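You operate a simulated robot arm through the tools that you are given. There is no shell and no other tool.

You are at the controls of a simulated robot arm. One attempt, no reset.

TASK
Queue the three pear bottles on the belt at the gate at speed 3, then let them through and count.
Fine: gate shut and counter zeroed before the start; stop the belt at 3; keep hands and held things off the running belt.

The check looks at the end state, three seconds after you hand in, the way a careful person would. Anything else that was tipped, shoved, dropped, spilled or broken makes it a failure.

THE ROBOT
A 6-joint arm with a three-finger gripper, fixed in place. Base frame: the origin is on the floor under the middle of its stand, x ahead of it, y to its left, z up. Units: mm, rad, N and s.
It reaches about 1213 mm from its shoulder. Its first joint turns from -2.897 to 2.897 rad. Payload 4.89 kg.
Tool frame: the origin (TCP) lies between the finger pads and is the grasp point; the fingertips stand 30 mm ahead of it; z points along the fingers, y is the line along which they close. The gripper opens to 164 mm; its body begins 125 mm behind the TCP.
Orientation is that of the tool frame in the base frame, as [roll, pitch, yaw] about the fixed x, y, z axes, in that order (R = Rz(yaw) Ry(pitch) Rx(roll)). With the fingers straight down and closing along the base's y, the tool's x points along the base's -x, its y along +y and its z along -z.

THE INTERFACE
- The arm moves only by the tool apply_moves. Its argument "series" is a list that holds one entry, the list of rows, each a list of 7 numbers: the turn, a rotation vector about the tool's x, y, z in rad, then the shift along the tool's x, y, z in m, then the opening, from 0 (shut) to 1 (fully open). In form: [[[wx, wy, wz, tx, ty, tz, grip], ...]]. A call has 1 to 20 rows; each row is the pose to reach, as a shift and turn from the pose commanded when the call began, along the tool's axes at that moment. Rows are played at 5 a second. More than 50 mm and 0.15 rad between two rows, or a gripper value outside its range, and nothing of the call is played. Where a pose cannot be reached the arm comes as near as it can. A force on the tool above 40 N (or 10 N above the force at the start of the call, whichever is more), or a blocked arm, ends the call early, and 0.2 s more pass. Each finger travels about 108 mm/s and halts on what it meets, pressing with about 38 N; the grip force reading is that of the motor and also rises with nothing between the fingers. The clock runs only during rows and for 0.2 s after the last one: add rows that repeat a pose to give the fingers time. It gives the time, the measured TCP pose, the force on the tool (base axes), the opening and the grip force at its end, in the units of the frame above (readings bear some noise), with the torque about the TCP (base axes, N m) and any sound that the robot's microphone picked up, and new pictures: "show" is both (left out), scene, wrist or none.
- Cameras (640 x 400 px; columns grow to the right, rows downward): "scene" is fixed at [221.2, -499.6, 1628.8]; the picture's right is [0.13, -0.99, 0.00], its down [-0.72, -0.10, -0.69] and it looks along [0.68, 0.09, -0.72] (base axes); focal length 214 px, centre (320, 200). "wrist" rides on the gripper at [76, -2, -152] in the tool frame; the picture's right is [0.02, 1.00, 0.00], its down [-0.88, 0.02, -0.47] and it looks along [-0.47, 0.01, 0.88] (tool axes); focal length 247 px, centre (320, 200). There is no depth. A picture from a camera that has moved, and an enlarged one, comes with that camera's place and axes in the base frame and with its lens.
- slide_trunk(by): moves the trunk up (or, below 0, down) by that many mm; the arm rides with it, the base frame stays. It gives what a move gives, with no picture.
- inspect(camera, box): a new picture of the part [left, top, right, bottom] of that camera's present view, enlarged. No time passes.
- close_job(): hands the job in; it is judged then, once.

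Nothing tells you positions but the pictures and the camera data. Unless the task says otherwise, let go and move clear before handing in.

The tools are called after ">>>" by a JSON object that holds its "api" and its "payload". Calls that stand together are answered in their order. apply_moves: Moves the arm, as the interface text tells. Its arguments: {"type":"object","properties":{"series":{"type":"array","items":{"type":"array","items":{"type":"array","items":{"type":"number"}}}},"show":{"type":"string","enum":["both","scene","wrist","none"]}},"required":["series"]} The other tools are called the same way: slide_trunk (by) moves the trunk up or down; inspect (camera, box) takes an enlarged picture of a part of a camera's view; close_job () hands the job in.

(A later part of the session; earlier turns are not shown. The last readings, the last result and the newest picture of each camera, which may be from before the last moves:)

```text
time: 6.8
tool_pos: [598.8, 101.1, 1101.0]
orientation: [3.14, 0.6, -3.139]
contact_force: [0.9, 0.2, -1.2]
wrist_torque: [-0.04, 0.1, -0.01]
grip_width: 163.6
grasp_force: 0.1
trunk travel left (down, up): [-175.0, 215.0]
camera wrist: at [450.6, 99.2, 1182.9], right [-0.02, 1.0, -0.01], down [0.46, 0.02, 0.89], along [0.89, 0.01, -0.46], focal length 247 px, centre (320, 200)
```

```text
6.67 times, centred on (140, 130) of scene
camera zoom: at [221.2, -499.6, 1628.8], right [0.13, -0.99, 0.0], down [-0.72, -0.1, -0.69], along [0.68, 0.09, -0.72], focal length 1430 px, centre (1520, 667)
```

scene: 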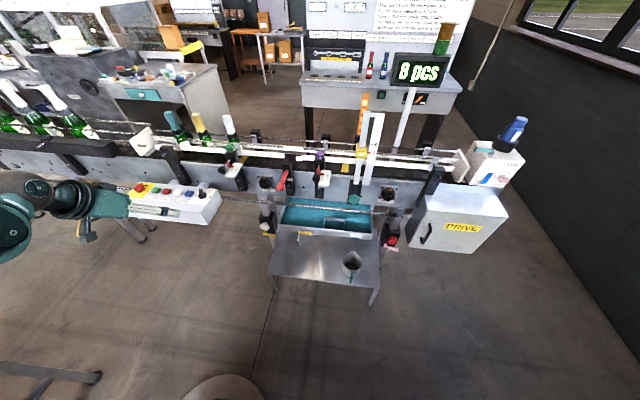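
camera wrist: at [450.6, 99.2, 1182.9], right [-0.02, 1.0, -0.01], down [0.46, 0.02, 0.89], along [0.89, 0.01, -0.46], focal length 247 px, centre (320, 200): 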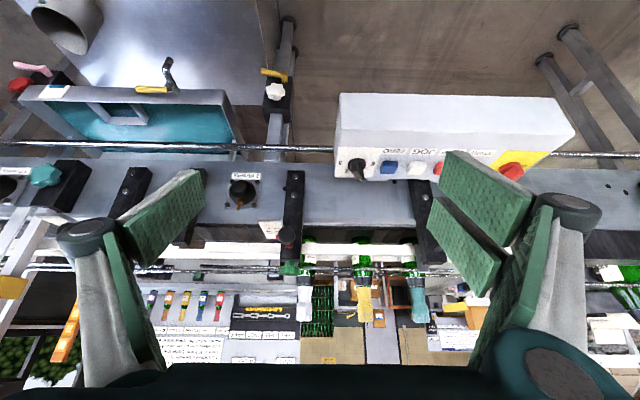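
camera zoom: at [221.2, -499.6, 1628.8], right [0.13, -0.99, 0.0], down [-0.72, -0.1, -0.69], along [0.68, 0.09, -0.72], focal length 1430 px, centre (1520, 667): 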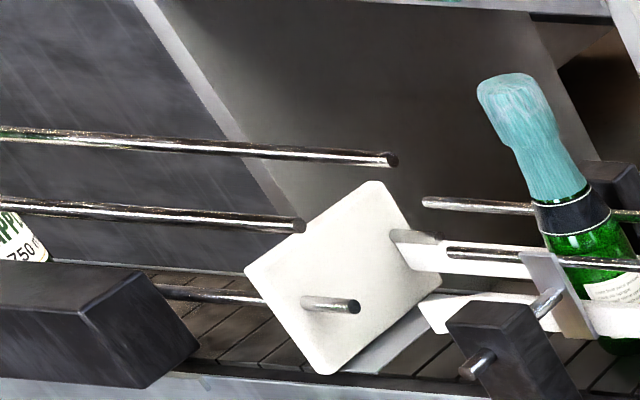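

The speed knob points at 1 (tip at about (908, 195, 896), axis about (889, 185)), the main switch is ON, and the guides and counter all sit at S. I check the finger shapes before gripping small things.

>>> {"api": "inspect", "payload": {"camera": "wrist", "box": [410, 140, 610, 340]}}

>>> {"api": "inspect", "payload": {"camera": "wrist", "box": [50, 140, 250, 340]}}

>>> {"api": "inspect", "payload": {"camera": "wrist", "box": [330, 140, 440, 200]}}

```text
2.00 times, centred on (510, 240) of wrist
camera zoom: at [450.6, 99.2, 1182.9], right [-0.02, 1.0, -0.01], down [0.46, 0.02, 0.89], along [0.89, 0.01, -0.46], focal length 494 px, centre (-60, 120)
```

zoom: 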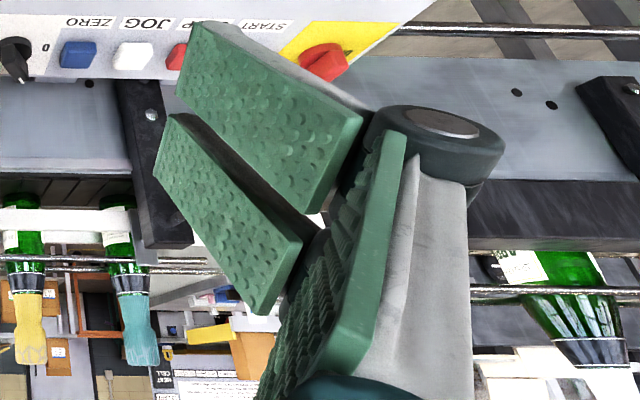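

```text
2.00 times, centred on (150, 240) of wrist
camera zoom: at [450.6, 99.2, 1182.9], right [-0.02, 1.0, -0.01], down [0.46, 0.02, 0.89], along [0.89, 0.01, -0.46], focal length 494 px, centre (660, 120)
```

zoom: 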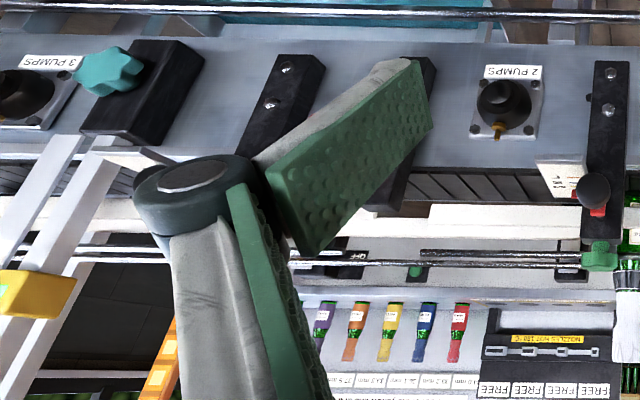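

```text
5.82 times, centred on (385, 170) of wrist
camera zoom: at [450.6, 99.2, 1182.9], right [-0.02, 1.0, -0.01], down [0.46, 0.02, 0.89], along [0.89, 0.01, -0.46], focal length 1437 px, centre (-58, 374)
```

zoom: 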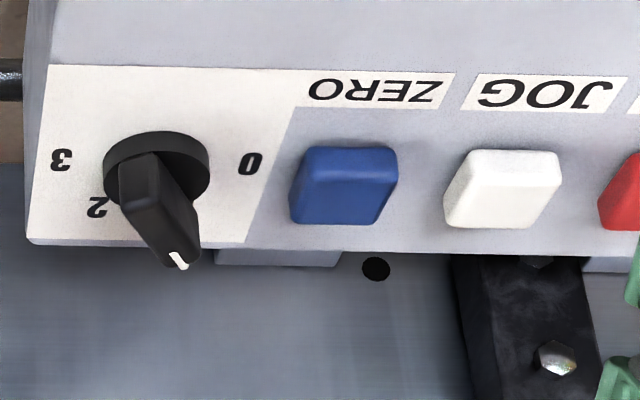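

The gripper has one pad facing two pads (each about 25 mm wide), which suits the knob's bar handle. I straighten the tool and go above the speed knob with the fingers partly closed.

>>> {"api": "apply_moves", "payload": {"series": [[[0, 0.0857, 0, -0.0279, 0.012, 0.0225, 0.9], [0, 0.1714, 0, -0.0557, 0.024, 0.0451, 0.8], [0, 0.2571, 0, -0.0836, 0.036, 0.0676, 0.7], [0, 0.3429, 0, -0.1114, 0.048, 0.0902, 0.6], [0, 0.4286, 0, -0.1393, 0.06, 0.1127, 0.5], [0, 0.5143, 0, -0.1671, 0.072, 0.1353, 0.4], [0, 0.6, 0, -0.195, 0.084, 0.1578, 0.4], [0, 0.6, 0, -0.195, 0.084, 0.1578, 0.4]]], "show": "wrist"}}

```text
time: 8.6
tool_pos: [853.1, 184.6, 1079.1]
orientation: [-3.141, 0.0, 3.141]
contact_force: [0.6, 0.5, -1.0]
wrist_torque: [-0.03, 0.17, -0.03]
grip_width: 65.4
grasp_force: 0.0
trunk travel left (down, up): [-175.0, 215.0]
camera wrist: at [776.0, 183.0, 1230.8], right [-0.02, 1.0, 0.0], down [0.88, 0.02, 0.47], along [0.47, 0.01, -0.88], focal length 247 px, centre (320, 200)
```

wrist: 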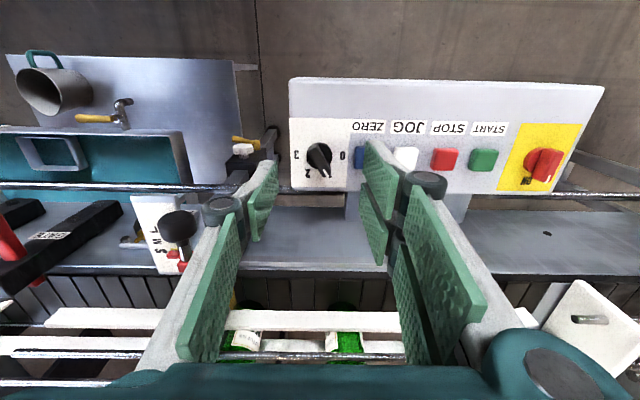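

>>> {"api": "inspect", "payload": {"camera": "wrist", "box": [280, 115, 440, 215]}}

>>> {"api": "inspect", "payload": {"camera": "wrist", "box": [400, 110, 600, 230]}}

```text
4.00 times, centred on (360, 165) of wrist
camera zoom: at [776.0, 183.0, 1230.8], right [-0.02, 1.0, 0.0], down [0.88, 0.02, 0.47], along [0.47, 0.01, -0.88], focal length 988 px, centre (160, 340)
```

zoom: 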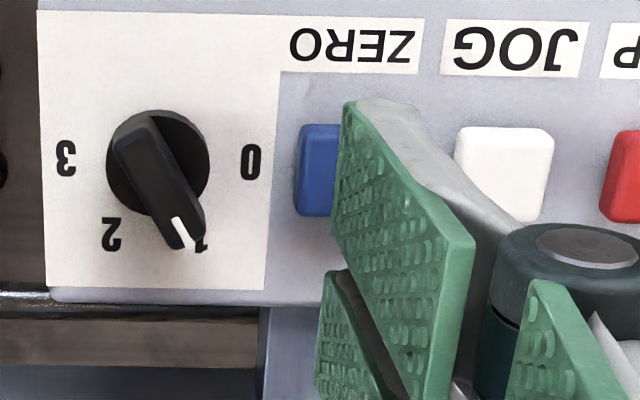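

```text
3.20 times, centred on (500, 170) of wrist
camera zoom: at [776.0, 183.0, 1230.8], right [-0.02, 1.0, 0.0], down [0.88, 0.02, 0.47], along [0.47, 0.01, -0.88], focal length 790 px, centre (-256, 296)
```

zoom: 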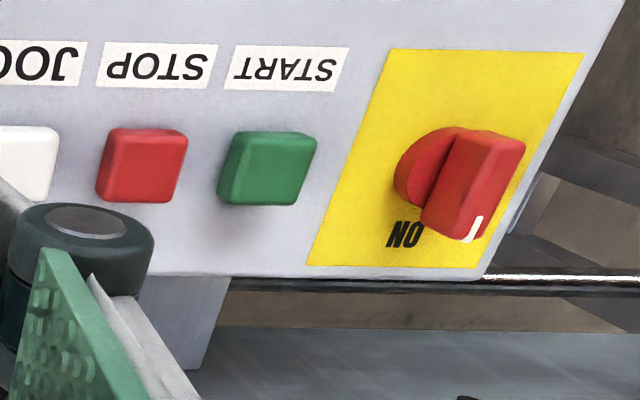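

The knob axis is at about (891, 185), with the handle about 29° off the x axis and 14 mm wide. I align the fingers with it and come down to hover.

>>> {"api": "apply_moves", "payload": {"series": [[[0, 0, -0.1275, -0.0095, 0, 0.0222, 0.4], [0, 0, -0.255, -0.019, 0, 0.0445, 0.4], [0, 0, -0.3825, -0.0285, 0, 0.0667, 0.4], [0, 0, -0.51, -0.038, 0, 0.089, 0.4], [0, 0, -0.51, -0.038, 0, 0.089, 0.4]]], "show": "both"}}

```text
time: 9.8
tool_pos: [888.9, 184.5, 989.6]
orientation: [3.141, -0.003, -2.63]
contact_force: [1.1, 1.1, -0.2]
wrist_torque: [0.0, 0.07, 0.02]
grip_width: 65.6
grasp_force: 0.0
trunk travel left (down, up): [-175.0, 215.0]
camera wrist: at [823.1, 145.1, 1141.7], right [-0.51, 0.86, 0.0], down [0.76, 0.45, 0.47], along [0.41, 0.24, -0.88], focal length 247 px, centre (320, 200)
```

scene: 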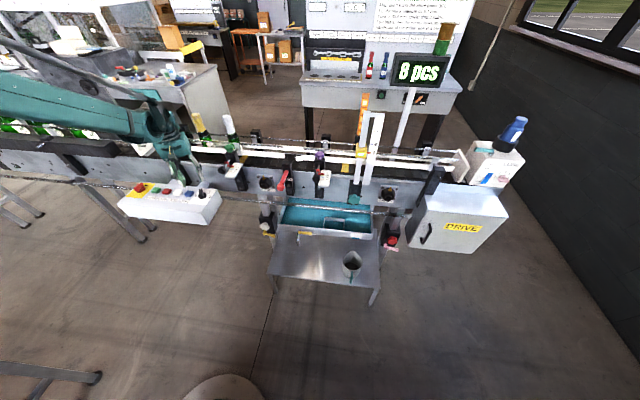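
wrist: 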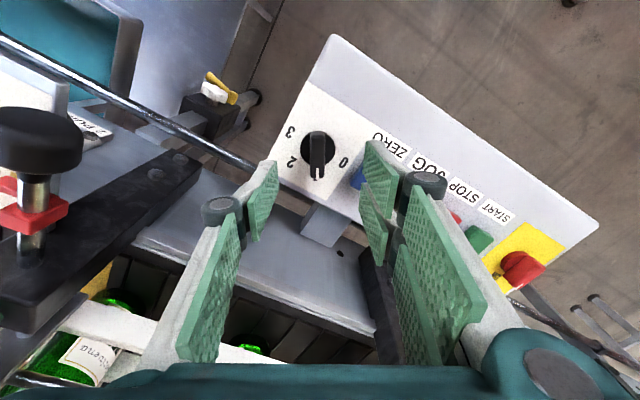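

>>> {"api": "inspect", "payload": {"camera": "wrist", "box": [270, 110, 370, 200]}}

```text
4.44 times, centred on (320, 155) of wrist
camera zoom: at [823.1, 145.1, 1141.7], right [-0.51, 0.86, 0.0], down [0.76, 0.45, 0.47], along [0.41, 0.24, -0.88], focal length 1098 px, centre (320, 400)
```

zoom: 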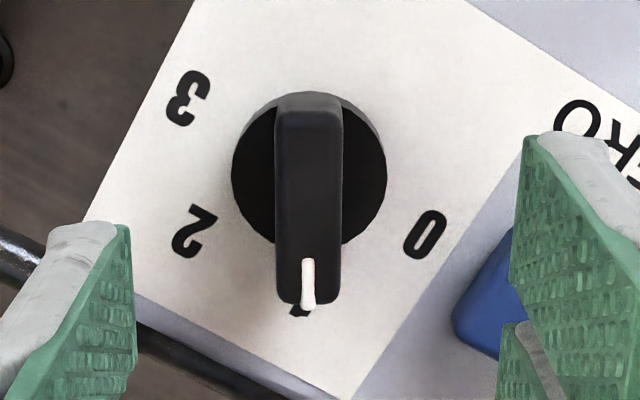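

Aligned; the knob is 3 mm off to the side. I correct that and lower onto the handle.

>>> {"api": "apply_moves", "payload": {"series": [[[0, 0, 0, 0, -0.003, 0.03, 0.4], [0, 0, 0, 0, -0.003, 0.055, 0.4], [0, 0, 0, 0, -0.003, 0.07, 0.4], [0, 0, 0, 0, -0.003, 0.08, 0.4], [0, 0, 0, 0, -0.003, 0.08, 0.4]]], "show": "wrist"}}

```text
time: 11.0
tool_pos: [890.1, 180.5, 911.2]
orientation: [-3.141, 0.001, -2.633]
contact_force: [0.1, 0.7, 0.6]
wrist_torque: [0.03, 0.02, 0.0]
grip_width: 65.7
grasp_force: 0.2
trunk travel left (down, up): [-175.0, 215.0]
camera wrist: at [824.3, 141.8, 1062.7], right [-0.51, 0.86, 0.0], down [0.76, 0.45, 0.47], along [0.41, 0.24, -0.88], focal length 247 px, centre (320, 200)
```

wrist: 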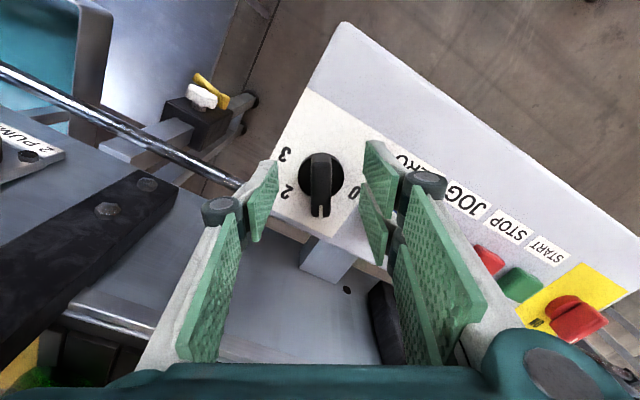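

>>> {"api": "apply_moves", "payload": {"series": [[[0, 0, 0, 0, 0, 0, 0.25], [0, 0, 0, 0, 0, 0, 0.1], [0, 0, 0, 0, 0, 0, 0], [0, 0, 0, 0, 0, 0, 0]]], "show": "wrist"}}

```text
time: 12.0
tool_pos: [889.2, 181.5, 912.0]
orientation: [-3.14, 0.001, -2.633]
contact_force: [-7.6, 9.4, -5.6]
wrist_torque: [0.39, 0.11, 0.1]
grip_width: 16.2
grasp_force: 44.9
trunk travel left (down, up): [-175.0, 215.0]
camera wrist: at [823.8, 142.6, 1062.8], right [-0.51, 0.86, 0.0], down [0.76, 0.45, 0.47], along [0.41, 0.24, -0.88], focal length 247 px, centre (320, 200)
```

wrist: 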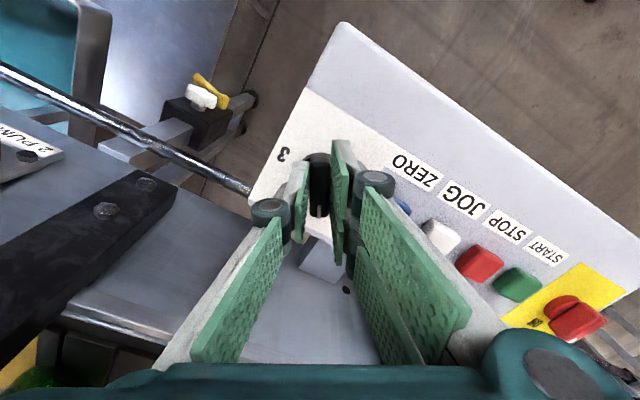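

The handle is held at 16 mm with a little side force. I centre the tool first.

>>> {"api": "apply_moves", "payload": {"series": [[[0, 0, 0, 0, 0.002, 0, 0], [0, 0, 0, 0, 0.002, 0, 0]]], "show": "none"}}

```text
time: 12.6
tool_pos: [889.5, 181.5, 911.1]
orientation: [-3.14, 0.0, -2.635]
contact_force: [5.8, -9.3, 1.8]
wrist_torque: [-0.67, 0.49, -0.01]
grip_width: 15.5
grasp_force: 45.2
trunk travel left (down, up): [-175.0, 215.0]
```

>>> {"api": "apply_moves", "payload": {"series": [[[0, 0, 0.0, 0, -0.001, 0, 0], [0, 0, 0.13, 0, -0.001, 0, 0], [0, 0, 0.26, 0, -0.001, 0, 0], [0, 0, 0.39, 0, -0.001, 0, 0], [0, 0, 0.52, 0, -0.001, 0, 0], [0, 0, 0.65, 0, -0.001, 0, 0]]], "show": "wrist"}}

```text
time: 14.0
tool_pos: [888.3, 186.4, 912.1]
orientation: [3.14, 0.0, 2.999]
contact_force: [10.4, 32.2, 2.9]
wrist_torque: [0.94, -0.97, 0.21]
grip_width: 15.9
grasp_force: 44.4
trunk travel left (down, up): [-175.0, 215.0]
camera wrist: at [812.9, 194.4, 1062.7], right [0.12, 0.99, 0.0], down [0.87, -0.11, 0.47], along [0.47, -0.06, -0.88], focal length 247 px, centre (320, 200)
```

wrist: 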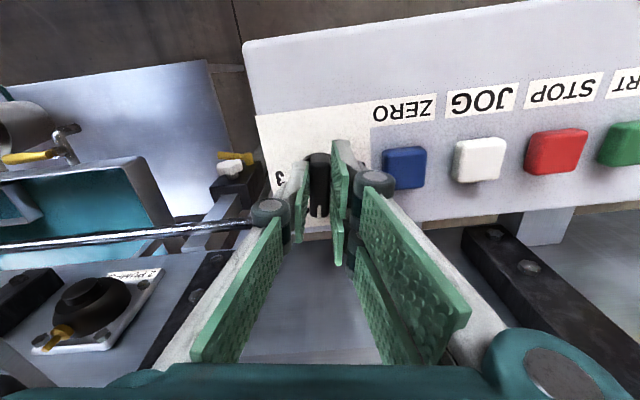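

The side force shows the knob axis is a few mm further out than I had it. I re-centre before turning on.

>>> {"api": "apply_moves", "payload": {"series": [[[0, 0, 0, -0.003, 0.002, 0, 0], [0, 0, 0, -0.005, 0.0045, 0, 0], [0, 0, 0, -0.005, 0.0045, 0, 0]]], "show": "none"}}

```text
time: 14.8
tool_pos: [893.4, 184.8, 911.9]
orientation: [-3.139, -0.002, 3.0]
contact_force: [-38.8, 5.7, -7.9]
wrist_torque: [0.19, 1.15, -0.01]
grip_width: 15.7
grasp_force: 44.6
trunk travel left (down, up): [-175.0, 215.0]
```

The grip holds the handle about 7 mm from the knob axis, so I have to swing the tool along a small arc. I continue along that arc.

>>> {"api": "apply_moves", "payload": {"series": [[[0, 0, 0, 0.0065, 0, 0, 0], [0, 0, 0.13, 0.0064, 0.0009, 0, 0], [0, 0, 0.26, 0.0062, 0.0018, 0, 0], [0, 0, 0.39, 0.006, 0.0028, 0, 0], [0, 0, 0.52, 0.0055, 0.0037, 0, 0], [0, 0, 0.65, 0.005, 0.0044, 0, 0]]], "show": "wrist"}}

```text
time: 16.2
tool_pos: [889.7, 189.6, 909.5]
orientation: [-3.14, -0.001, 2.348]
contact_force: [30.8, -25.7, -2.1]
wrist_torque: [-0.78, -0.91, 0.05]
grip_width: 16.0
grasp_force: 44.9
trunk travel left (down, up): [-175.0, 215.0]
camera wrist: at [835.6, 243.2, 1062.2], right [0.7, 0.72, 0.0], down [0.63, -0.61, 0.47], along [0.34, -0.33, -0.88], focal length 247 px, centre (320, 200)
```

wrist: 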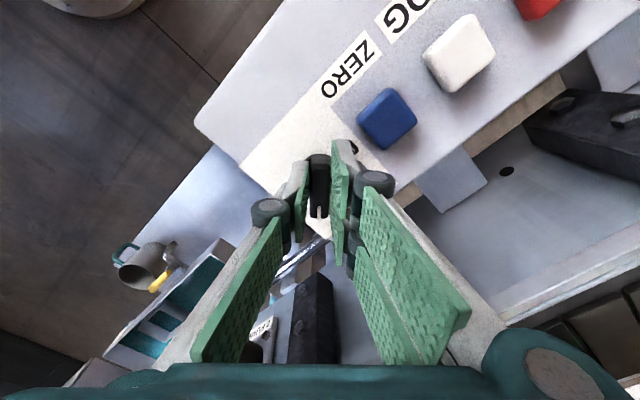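

>>> {"api": "apply_moves", "payload": {"series": [[[0, 0, 0, -0.0034, 0, 0, 0], [0, 0, 0.13, -0.0034, 0.0005, 0, 0], [0, 0, 0.26, -0.0035, 0.001, 0, 0], [0, 0, 0.39, -0.0037, 0.0015, 0, 0]]], "show": "none"}}

```text
time: 17.2
tool_pos: [892.2, 192.2, 909.7]
orientation: [-3.141, -0.002, 1.964]
contact_force: [-17.7, 4.3, -24.6]
wrist_torque: [1.13, 0.8, -0.09]
grip_width: 15.8
grasp_force: 44.6
trunk travel left (down, up): [-175.0, 215.0]
```

>>> {"api": "apply_moves", "payload": {"series": [[[0, 0, 0.0, 0, -0.001, 0.001, 0], [0, 0, 0.13, 0, -0.0005, 0.001, 0], [0, 0, 0.26, -0.0001, 0, 0.001, 0], [0, 0, 0.41, -0.0003, 0.0006, 0.001, 0], [0, 0, 0.41, -0.0003, 0.0006, 0.001, 0]]], "show": "both"}}

```text
time: 18.2
tool_pos: [894.8, 192.2, 910.8]
orientation: [3.139, -0.002, 1.582]
contact_force: [2.3, 9.5, 2.5]
wrist_torque: [0.7, -0.12, -0.02]
grip_width: 15.6
grasp_force: 45.4
trunk travel left (down, up): [-175.0, 215.0]
stopped in row 5: the force on the tool passed its limit at 42 N (the readings are from after the stop); the commanded pose is now the measured one
camera wrist: at [892.3, 268.0, 1062.4], right [1.0, 0.03, 0.0], down [0.03, -0.88, 0.47], along [0.02, -0.47, -0.88], focal length 247 px, centre (320, 200)
```

scene: 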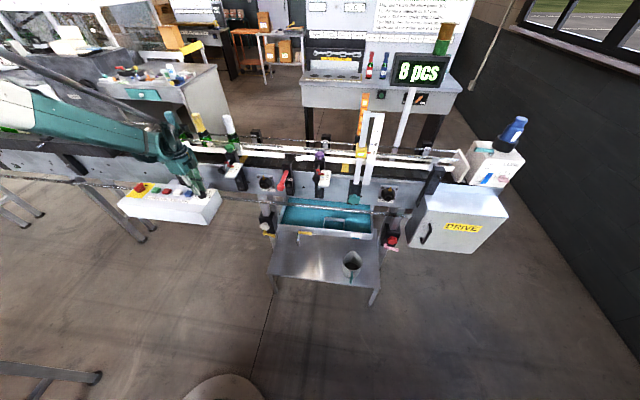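
wrist: 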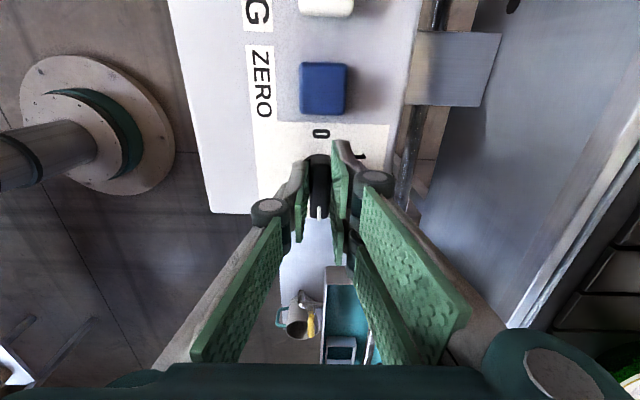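

The tool has turned the handle round to about 3 and met a stop. I release, lift and check the pointer.

>>> {"api": "apply_moves", "payload": {"series": [[[0, 0, 0, 0, 0, 0, 0.15], [0, 0, 0, 0, 0, 0, 0.35], [0, 0, 0, 0, 0, 0, 0.4], [0, 0, 0, 0, 0, -0.04, 0.4], [0, 0, 0, 0, 0, -0.08, 0.4], [0, 0, 0, 0, 0, -0.12, 0.4]]], "show": "wrist"}}

>>> {"api": "inspect", "payload": {"camera": "wrist", "box": [260, 80, 400, 220]}}

>>> {"api": "inspect", "payload": {"camera": "scene", "box": [120, 170, 230, 240]}}

```text
time: 19.6
tool_pos: [895.3, 190.1, 1030.3]
orientation: [3.139, -0.002, 1.583]
contact_force: [0.7, 0.1, -1.0]
wrist_torque: [-0.02, 0.1, 0.02]
grip_width: 65.6
grasp_force: 0.0
trunk travel left (down, up): [-175.0, 215.0]
camera wrist: at [893.5, 266.1, 1181.9], right [1.0, 0.03, 0.0], down [0.03, -0.88, 0.47], along [0.02, -0.47, -0.88], focal length 247 px, centre (320, 200)
```

wrist: 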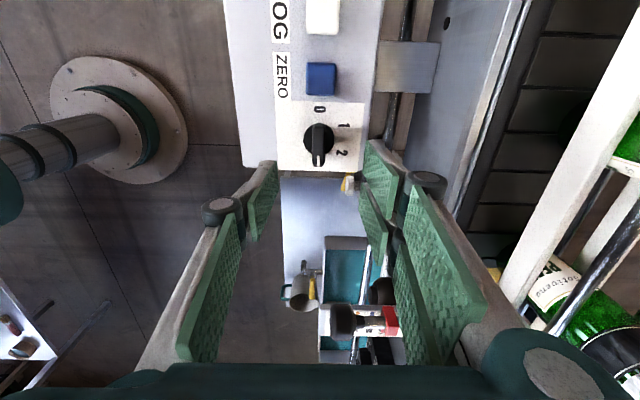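

```text
2.86 times, centred on (330, 150) of wrist
camera zoom: at [893.5, 266.1, 1181.9], right [1.0, 0.03, 0.0], down [0.03, -0.88, 0.47], along [0.02, -0.47, -0.88], focal length 706 px, centre (291, 343)
```

zoom: 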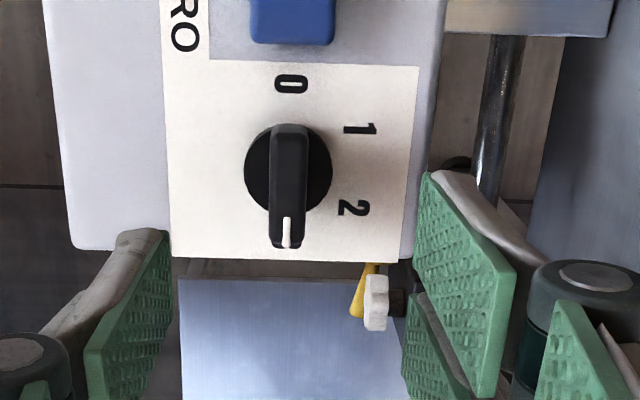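

```text
5.71 times, centred on (175, 205) of scene
camera zoom: at [221.2, -499.6, 1628.8], right [0.13, -0.99, 0.0], down [-0.72, -0.1, -0.69], along [0.68, 0.09, -0.72], focal length 1226 px, centre (1149, 171)
```

zoom: 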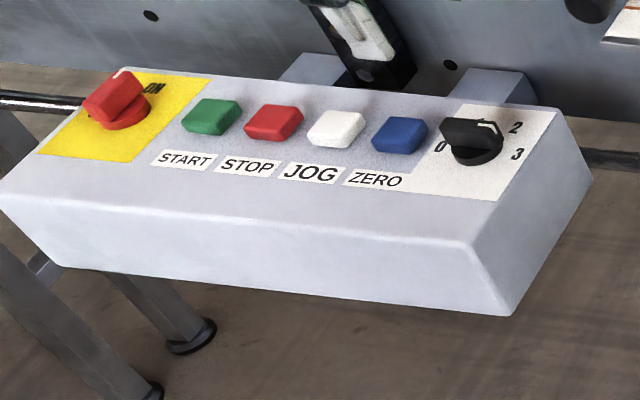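

The speed knob now points at 3. Next I retreat and swing over in front of the gate rod.

>>> {"api": "apply_moves", "payload": {"series": [[[0, 0, -0.142, 0, -0.045, -0.01, 0.4], [0, 0, -0.284, 0, -0.09, -0.02, 0.4], [0, 0, -0.426, 0, -0.135, -0.03, 0.4], [0, 0, -0.568, -0.03, -0.1575, -0.03, 0.3], [0, 0, -0.71, -0.07, -0.1575, -0.03, 0.2], [0, 0, -0.852, -0.11, -0.1575, -0.03, 0.1], [0, 0, -0.994, -0.15, -0.1575, -0.03, 0.0], [0, 0, -1.136, -0.19, -0.1575, -0.03, 0], [0, 0, -1.278, -0.23, -0.1575, -0.03, 0], [0, 0, -1.42, -0.27, -0.1575, -0.03, 0], [0, 0, -1.559, -0.31, -0.1575, -0.03, 0], [0, 0, -1.559, -0.35, -0.1575, -0.03, 0], [0, 0, -1.559, -0.39, -0.1575, -0.03, 0], [0, 0, -1.559, -0.42, -0.1575, -0.03, 0]]], "show": "none"}}

```text
time: 22.6
tool_pos: [740.1, -230.8, 1059.1]
orientation: [3.14, 0.006, 3.141]
contact_force: [-0.8, 1.1, 0.2]
wrist_torque: [-0.13, -0.01, -0.01]
grip_width: 0.0
grasp_force: 38.2
trunk travel left (down, up): [-175.0, 215.0]
```

>>> {"api": "apply_moves", "payload": {"series": [[[0, -0.1428, 0, 0, 0, 0.008, 0], [0, -0.2856, 0, 0, 0, 0.016, 0], [0, -0.4284, 0, 0, 0, 0.024, 0], [0, -0.5712, 0, 0, 0, 0.032, 0], [0, -0.714, 0, -0.005, 0, 0.04, 0], [0, -0.8568, 0, -0.01, 0, 0.048, 0], [0, -0.9996, 0, -0.015, 0, 0.056, 0], [0, -1.1424, 0, -0.02, 0, 0.064, 0], [0, -1.2852, 0, -0.025, 0, 0.072, 0], [0, -1.428, 0, -0.03, 0, 0.08, 0], [0, -1.5708, 0, -0.035, 0, 0.087, 0]]], "show": "both"}}

```text
time: 25.0
tool_pos: [836.4, -261.5, 1074.2]
orientation: [2.67, 1.567, 2.67]
contact_force: [-1.3, 0.6, 1.7]
wrist_torque: [0.0, 0.11, -0.07]
grip_width: 0.0
grasp_force: 38.0
out of reach, approached as far as the arm can: row 9, 10, 11
trunk travel left (down, up): [-175.0, 215.0]
camera wrist: at [685.2, -263.1, 997.6], right [0.0, 1.0, -0.02], down [-0.47, 0.02, 0.88], along [0.88, 0.01, 0.47], focal length 247 px, centre (320, 200)
```

scene: 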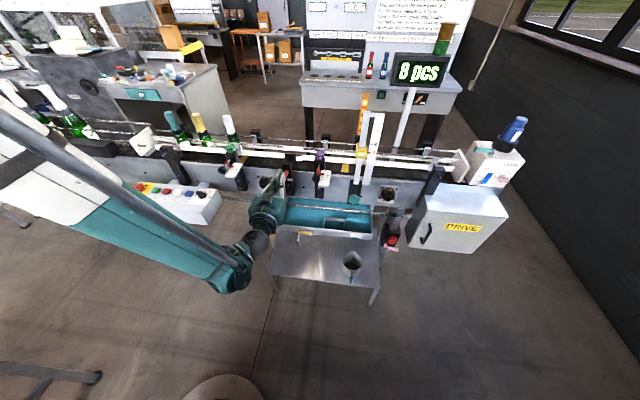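
wrist: 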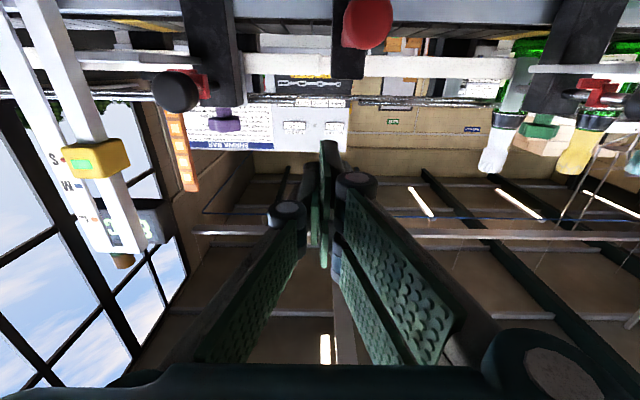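

The tool is level but could not get low enough here, so I back off a little and then lower the trunk.

>>> {"api": "apply_moves", "payload": {"series": [[[0, 0, 0, 0, 0, -0.03, 0], [0, 0, 0, 0, 0, -0.06, 0]]], "show": "none"}}

```text
time: 25.6
tool_pos: [793.3, -271.7, 1098.8]
orientation: [1.401, 1.569, 1.399]
contact_force: [1.3, -0.3, -0.8]
wrist_torque: [0.01, -0.11, 0.06]
grip_width: 0.0
grasp_force: 38.1
out of reach, approached as far as the arm can: row 1, 2
trunk travel left (down, up): [-175.0, 215.0]
```

>>> {"api": "slide_trunk", "payload": {"by": -130}}

```text
time: 27.2
tool_pos: [792.1, -271.3, 969.4]
orientation: [1.151, 1.569, 1.148]
contact_force: [0.4, 0.1, 0.0]
wrist_torque: [-0.01, -0.02, 0.01]
grip_width: 0.0
grasp_force: 37.9
trunk travel left (down, up): [-45.0, 345.0]
```

>>> {"api": "apply_moves", "payload": {"series": [[[0, 0, 0, 0, 0, 0, 0]]], "show": "both"}}

```text
time: 27.6
tool_pos: [791.8, -270.6, 970.0]
orientation: [1.146, 1.569, 1.146]
contact_force: [0.0, 0.5, 0.7]
wrist_torque: [0.01, 0.02, -0.01]
grip_width: 0.2
grasp_force: 38.5
trunk travel left (down, up): [-45.0, 345.0]
camera wrist: at [639.6, -272.5, 892.4], right [0.0, 1.0, -0.02], down [-0.47, 0.02, 0.88], along [0.88, 0.01, 0.47], focal length 247 px, centre (320, 200)
```

scene: 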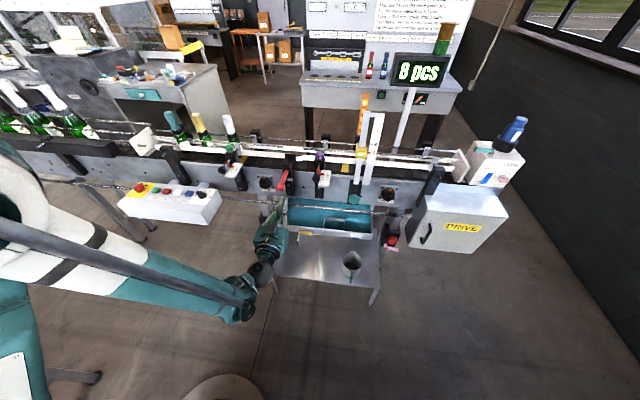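
wrist: 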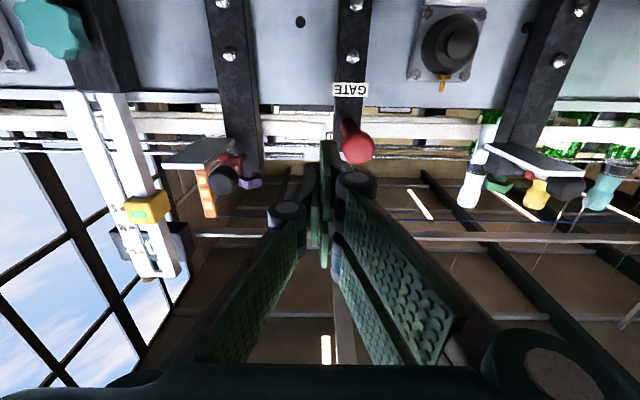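

The trunk shift kept the tool level at z = 970, and the gate knob is right ahead. I zoom for its exact centre.

>>> {"api": "inspect", "payload": {"camera": "wrist", "box": [280, 60, 440, 190]}}

>>> {"api": "inspect", "payload": {"camera": "scene", "box": [260, 145, 320, 225]}}

```text
3.08 times, centred on (360, 125) of wrist
camera zoom: at [639.6, -272.5, 892.4], right [0.0, 1.0, -0.02], down [-0.47, 0.02, 0.88], along [0.88, 0.01, 0.47], focal length 760 px, centre (197, 431)
```

zoom: 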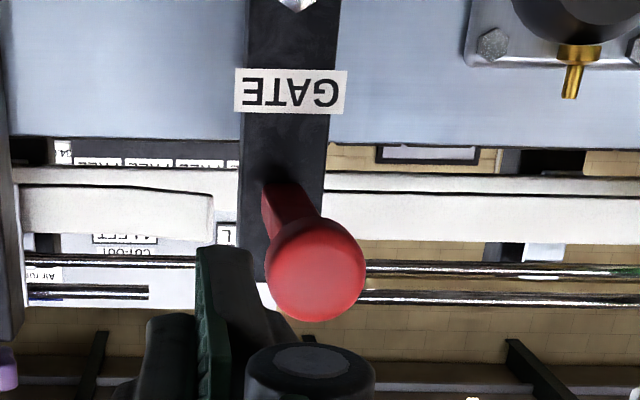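

```text
5.00 times, centred on (290, 185) of scene
camera zoom: at [221.2, -499.6, 1628.8], right [0.13, -0.99, 0.0], down [-0.72, -0.1, -0.69], along [0.68, 0.09, -0.72], focal length 1072 px, centre (470, 275)
```

zoom: 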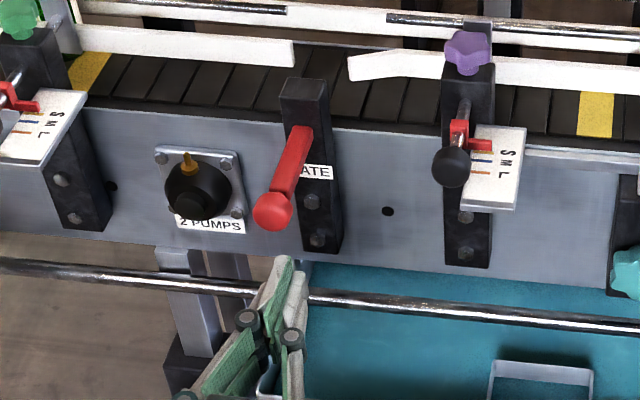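

The knob centre is about (887, -231, 967). I line up on it with the fingers closed, then push.

>>> {"api": "apply_moves", "payload": {"series": [[[0, 0, 0, 0.003, 0.03, 0.02, 0], [0, 0, 0, 0.003, 0.0396, 0.048, 0], [0, 0, 0, 0.003, 0.0396, 0.06, 0], [0, 0, 0, 0.003, 0.0396, 0.07, 0], [0, 0, 0, 0.003, 0.0396, 0.08, 0], [0, 0, 0, 0.003, 0.0396, 0.09, 0], [0, 0, 0, 0.003, 0.0396, 0.1, 0]]], "show": "both"}}

```text
time: 29.2
tool_pos: [892.0, -231.8, 966.9]
orientation: [1.098, 1.568, 1.097]
contact_force: [-0.6, 0.0, -0.1]
wrist_torque: [0.02, 0.04, 0.0]
grip_width: 0.1
grasp_force: 38.4
trunk travel left (down, up): [-45.0, 345.0]
camera wrist: at [739.5, -233.5, 889.5], right [0.0, 1.0, -0.02], down [-0.47, 0.02, 0.88], along [0.88, 0.01, 0.47], focal length 247 px, centre (320, 200)
```

scene: 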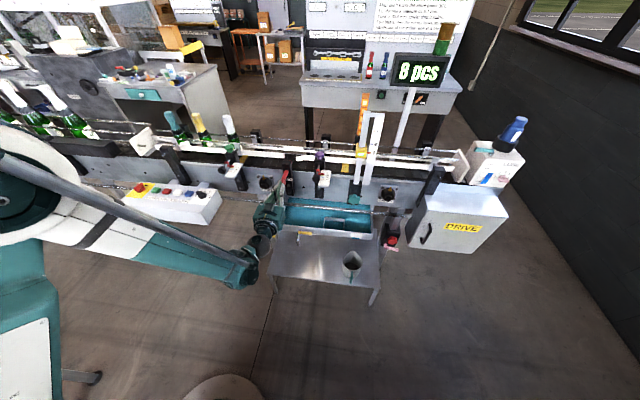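
wrist: 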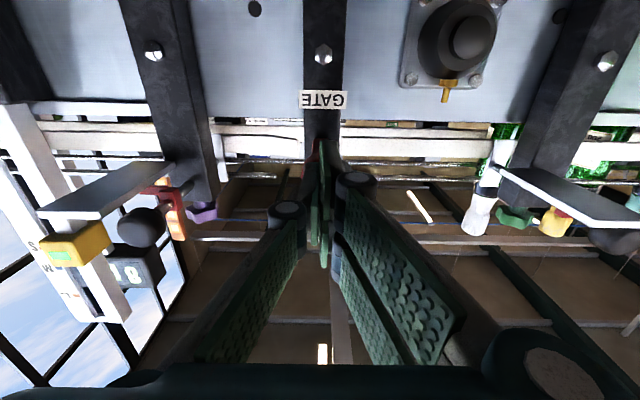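

>>> {"api": "inspect", "payload": {"camera": "scene", "box": [255, 140, 325, 215]}}

>>> {"api": "inspect", "payload": {"camera": "wrist", "box": [260, 70, 400, 230]}}

```text
5.33 times, centred on (290, 178) of scene
camera zoom: at [221.2, -499.6, 1628.8], right [0.13, -0.99, 0.0], down [-0.72, -0.1, -0.69], along [0.68, 0.09, -0.72], focal length 1144 px, centre (480, 320)
```

zoom: 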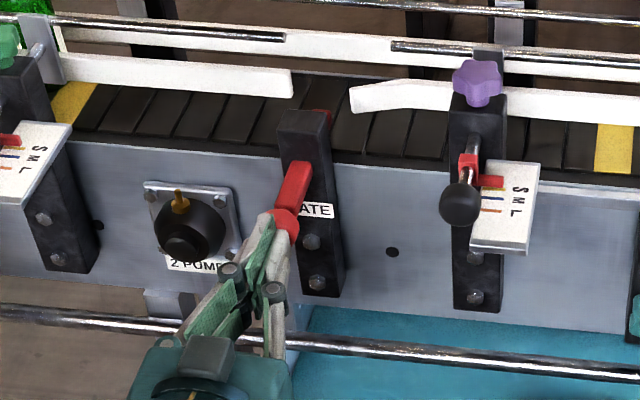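

```text
2.50 times, centred on (330, 150) of wrist
camera zoom: at [739.5, -233.5, 889.5], right [0.0, 1.0, -0.02], down [-0.47, 0.02, 0.88], along [0.88, 0.01, 0.47], focal length 617 px, centre (295, 325)
```

zoom: 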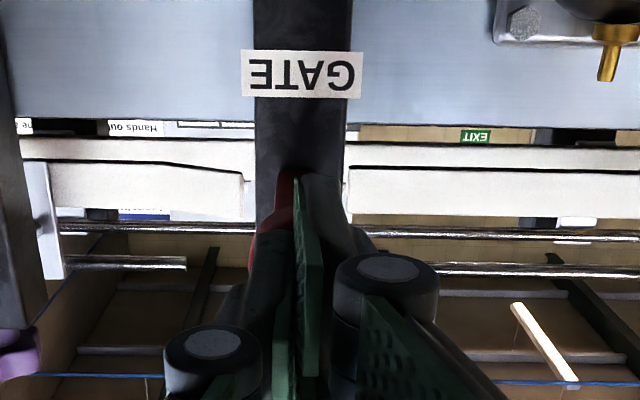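

The rod slides in easily and its tip is coming out over the belt behind the post. I keep pushing until it stops.

>>> {"api": "apply_moves", "payload": {"series": [[[0, 0, 0, 0, 0, 0.01, 0], [0, 0, 0, 0, 0, 0.02, 0], [0, 0, 0, 0, 0, 0.03, 0], [0, 0, 0, 0, 0, 0.04, 0], [0, 0, 0, 0, 0, 0.05, 0], [0, 0, 0, 0, 0, 0.06, 0]]], "show": "both"}}

>>> {"api": "inspect", "payload": {"camera": "scene", "box": [255, 140, 325, 215]}}

```text
time: 30.4
tool_pos: [937.5, -232.8, 967.3]
orientation: [0.656, 1.57, 0.655]
contact_force: [-19.6, -2.6, 3.6]
wrist_torque: [0.12, -0.13, -0.11]
grip_width: 5.8
grasp_force: 45.2
trunk travel left (down, up): [-45.0, 345.0]
stopped in row 6: the force on the tool passed its limit at 64 N (the readings are from after the stop); the commanded pose is now the measured one
camera wrist: at [785.7, -233.8, 890.3], right [0.0, 1.0, -0.02], down [-0.47, 0.02, 0.88], along [0.88, 0.01, 0.47], focal length 247 px, centre (320, 200)
```

scene: 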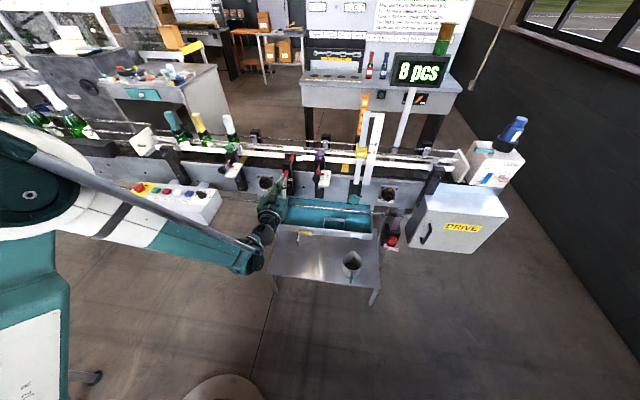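
wrist: 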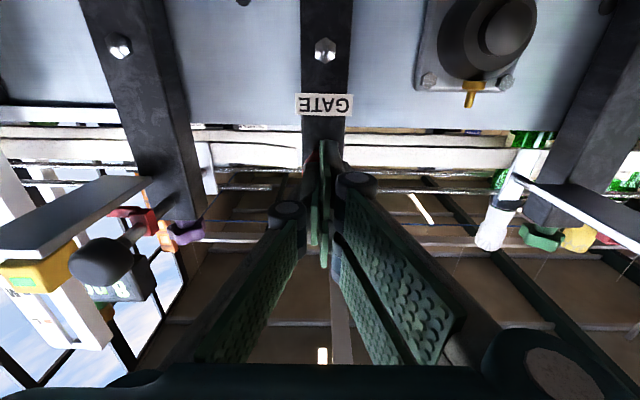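

```text
5.33 times, centred on (290, 178) of scene
camera zoom: at [221.2, -499.6, 1628.8], right [0.13, -0.99, 0.0], down [-0.72, -0.1, -0.69], along [0.68, 0.09, -0.72], focal length 1144 px, centre (480, 320)
```

zoom: 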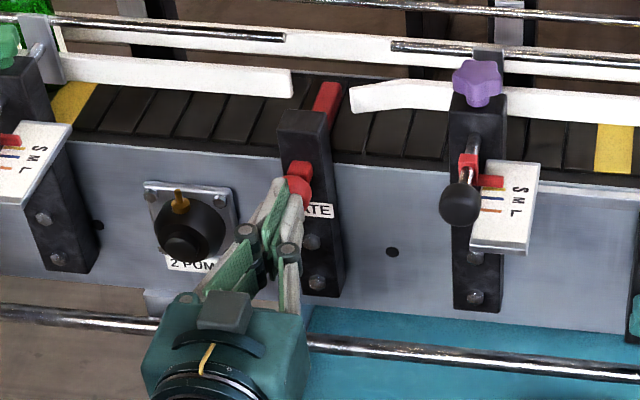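

The rod hit its end stop and now lies across the belt, so the gate is shut. Next I back off, turn the tool upright and go above the ZERO button near (892, 255), staying clear of the rail bracket.

>>> {"api": "apply_moves", "payload": {"series": [[[0, 0, 0, 0, 0, -0.03, 0], [0, 0, 0, 0, 0, -0.075, 0], [0, 0.1, 0, 0, 0, -0.12, 0], [0, 0.24, 0, 0, 0, -0.165, 0], [0, 0.38, 0, 0, 0.044, -0.165, 0], [0, 0.52, 0, 0, 0.088, -0.165, 0], [0, 0.66, 0, 0, 0.132, -0.165, 0], [0, 0.8, 0, 0, 0.176, -0.165, 0], [0, 0.94, 0, 0, 0.22, -0.165, 0], [0, 1.08, 0, 0, 0.264, -0.165, 0], [0, 1.22, 0, 0, 0.308, -0.165, 0], [0, 1.36, 0, 0, 0.352, -0.165, 0], [0, 1.5, 0, 0, 0.396, -0.165, 0], [0, 1.5708, 0, 0, 0.425, -0.13, 0], [0, 1.5708, 0, 0, 0.455, -0.095, 0], [0, 1.5708, 0, 0, 0.488, -0.06, 0], [0, 1.5708, 0, 0, 0.488, -0.0455, 0]]], "show": "both"}}

```text
time: 34.0
tool_pos: [894.1, 255.5, 967.1]
orientation: [3.141, -0.001, 3.138]
contact_force: [-0.3, 0.2, 0.3]
wrist_torque: [0.04, -0.07, 0.0]
grip_width: 0.0
grasp_force: 45.2
trunk travel left (down, up): [-45.0, 345.0]
camera wrist: at [818.4, 254.0, 1118.5], right [-0.02, 1.0, 0.0], down [0.88, 0.02, 0.47], along [0.47, 0.01, -0.88], focal length 247 px, centre (320, 200)
```

scene: 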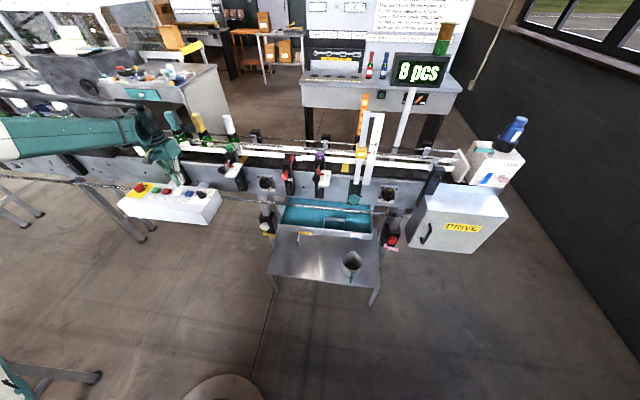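
wrist: 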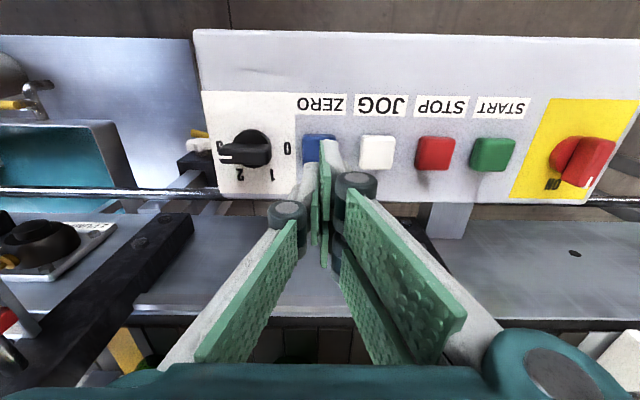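

>>> {"api": "inspect", "payload": {"camera": "scene", "box": [255, 140, 325, 215]}}

>>> {"api": "inspect", "payload": {"camera": "wrist", "box": [200, 80, 420, 220]}}

>>> {"api": "inspect", "payload": {"camera": "wrist", "box": [380, 80, 620, 220]}}

>>> {"api": "inspect", "payload": {"camera": "scene", "box": [120, 140, 240, 220]}}

```text
5.33 times, centred on (290, 178) of scene
camera zoom: at [221.2, -499.6, 1628.8], right [0.13, -0.99, 0.0], down [-0.72, -0.1, -0.69], along [0.68, 0.09, -0.72], focal length 1144 px, centre (480, 320)
```

zoom: 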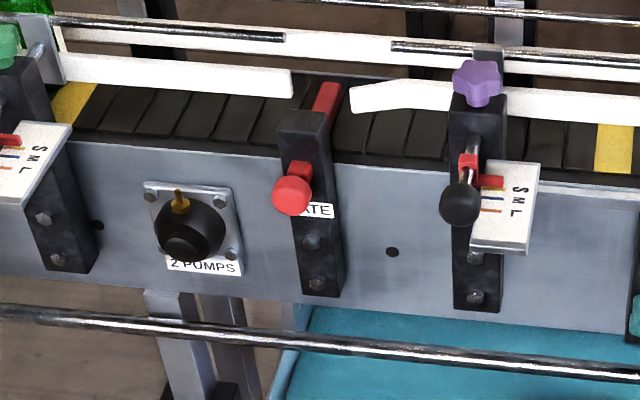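

```text
2.86 times, centred on (310, 150) of wrist
camera zoom: at [818.4, 254.0, 1118.5], right [-0.02, 1.0, 0.0], down [0.88, 0.02, 0.47], along [0.47, 0.01, -0.88], focal length 706 px, centre (349, 343)
```

zoom: 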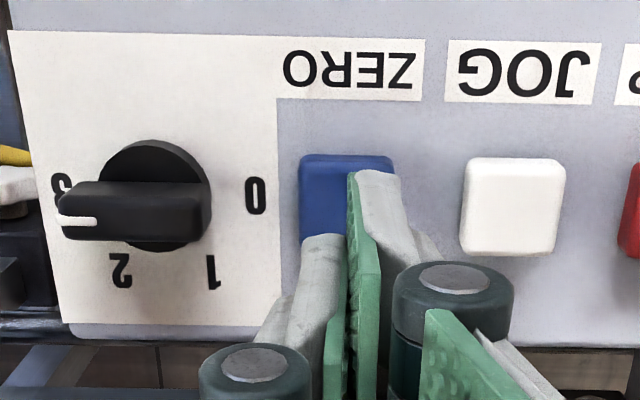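

```text
2.67 times, centred on (500, 150) of wrist
camera zoom: at [818.4, 254.0, 1118.5], right [-0.02, 1.0, 0.0], down [0.88, 0.02, 0.47], along [0.47, 0.01, -0.88], focal length 659 px, centre (-160, 333)
```

zoom: 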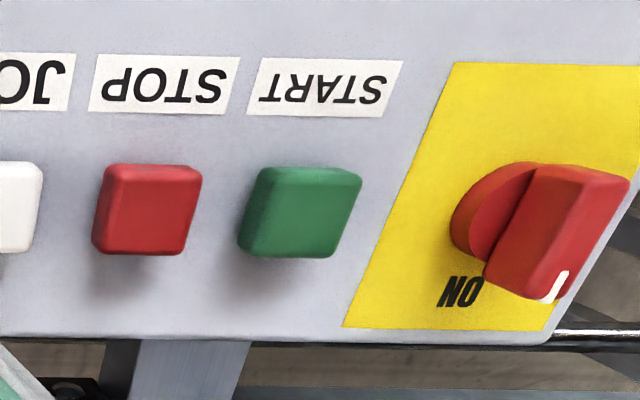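

```text
5.00 times, centred on (180, 180) of scene
camera zoom: at [221.2, -499.6, 1628.8], right [0.13, -0.99, 0.0], down [-0.72, -0.1, -0.69], along [0.68, 0.09, -0.72], focal length 1072 px, centre (1020, 300)
```

zoom: 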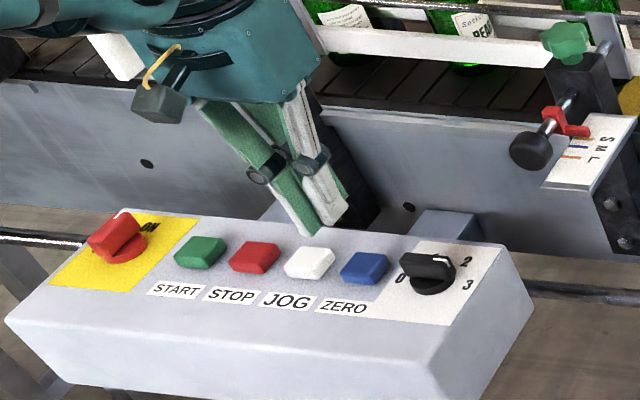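

Speed reads 3, and the gate rod spans the belt. I press ZERO by lowering the closed fingertips in small steps.

>>> {"api": "apply_moves", "payload": {"series": [[[0, 0, 0, 0.003, 0, 0.03, 0], [0, 0, 0, 0.003, 0, 0.05, 0], [0, 0, 0, 0.003, 0, 0.056, 0], [0, 0, 0, 0.003, 0, 0.06, 0], [0, 0, 0, 0.003, 0, 0.063, 0], [0, 0, 0, 0.003, 0, 0.065, 0]]], "show": "both"}}

```text
time: 35.5
tool_pos: [890.6, 255.3, 902.4]
orientation: [3.14, 0.0, 3.14]
contact_force: [-0.3, 0.0, 1.1]
wrist_torque: [-0.02, 0.03, 0.04]
grip_width: 6.1
grasp_force: 45.2
trunk travel left (down, up): [-45.0, 345.0]
camera wrist: at [815.1, 254.2, 1053.6], right [-0.02, 1.0, 0.0], down [0.88, 0.02, 0.47], along [0.47, 0.01, -0.88], focal length 247 px, centre (320, 200)
```

scene: 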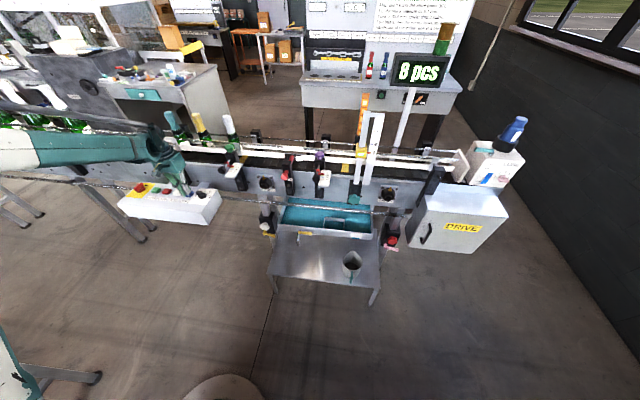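
wrist: 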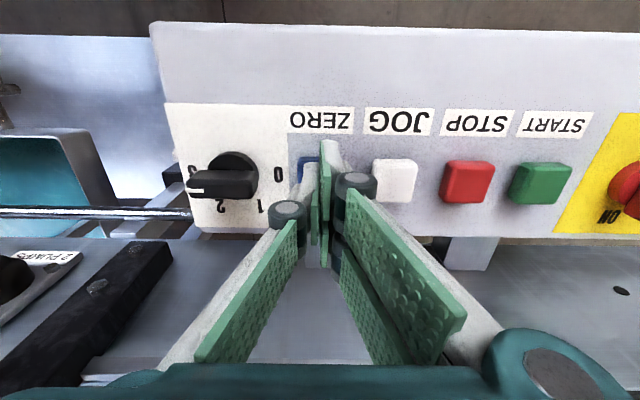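

>>> {"api": "apply_moves", "payload": {"series": [[[0, 0, 0, 0, 0, 0.003, 0], [0, 0, 0, 0, 0, 0.006, 0], [0, 0, 0, 0, 0, 0.009, 0], [0, 0, 0, 0, 0, 0.012, 0]]], "show": "both"}}

```text
time: 36.5
tool_pos: [891.9, 256.4, 891.3]
orientation: [3.14, 0.001, 3.139]
contact_force: [7.2, -1.6, 36.7]
wrist_torque: [0.03, -0.18, -0.04]
grip_width: 6.1
grasp_force: 45.1
trunk travel left (down, up): [-45.0, 345.0]
heard: click
camera wrist: at [814.8, 254.1, 1043.4], right [-0.02, 1.0, 0.0], down [0.88, 0.02, 0.48], along [0.47, 0.01, -0.88], focal length 247 px, centre (320, 200)
```

scene: 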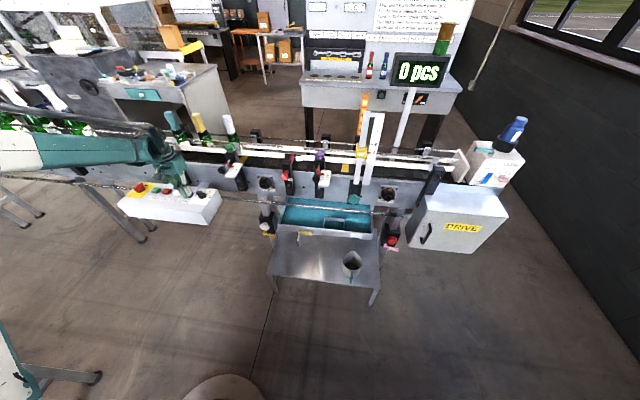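
wrist: 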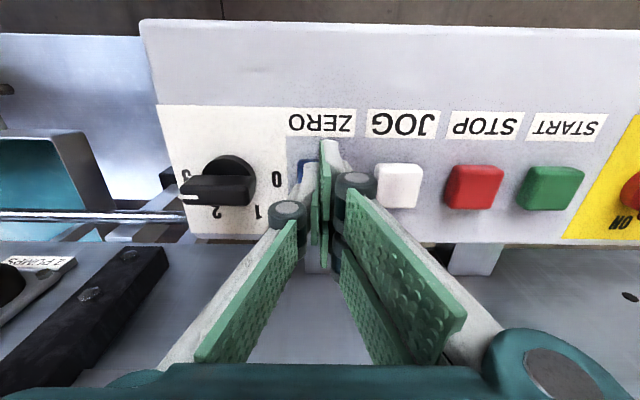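

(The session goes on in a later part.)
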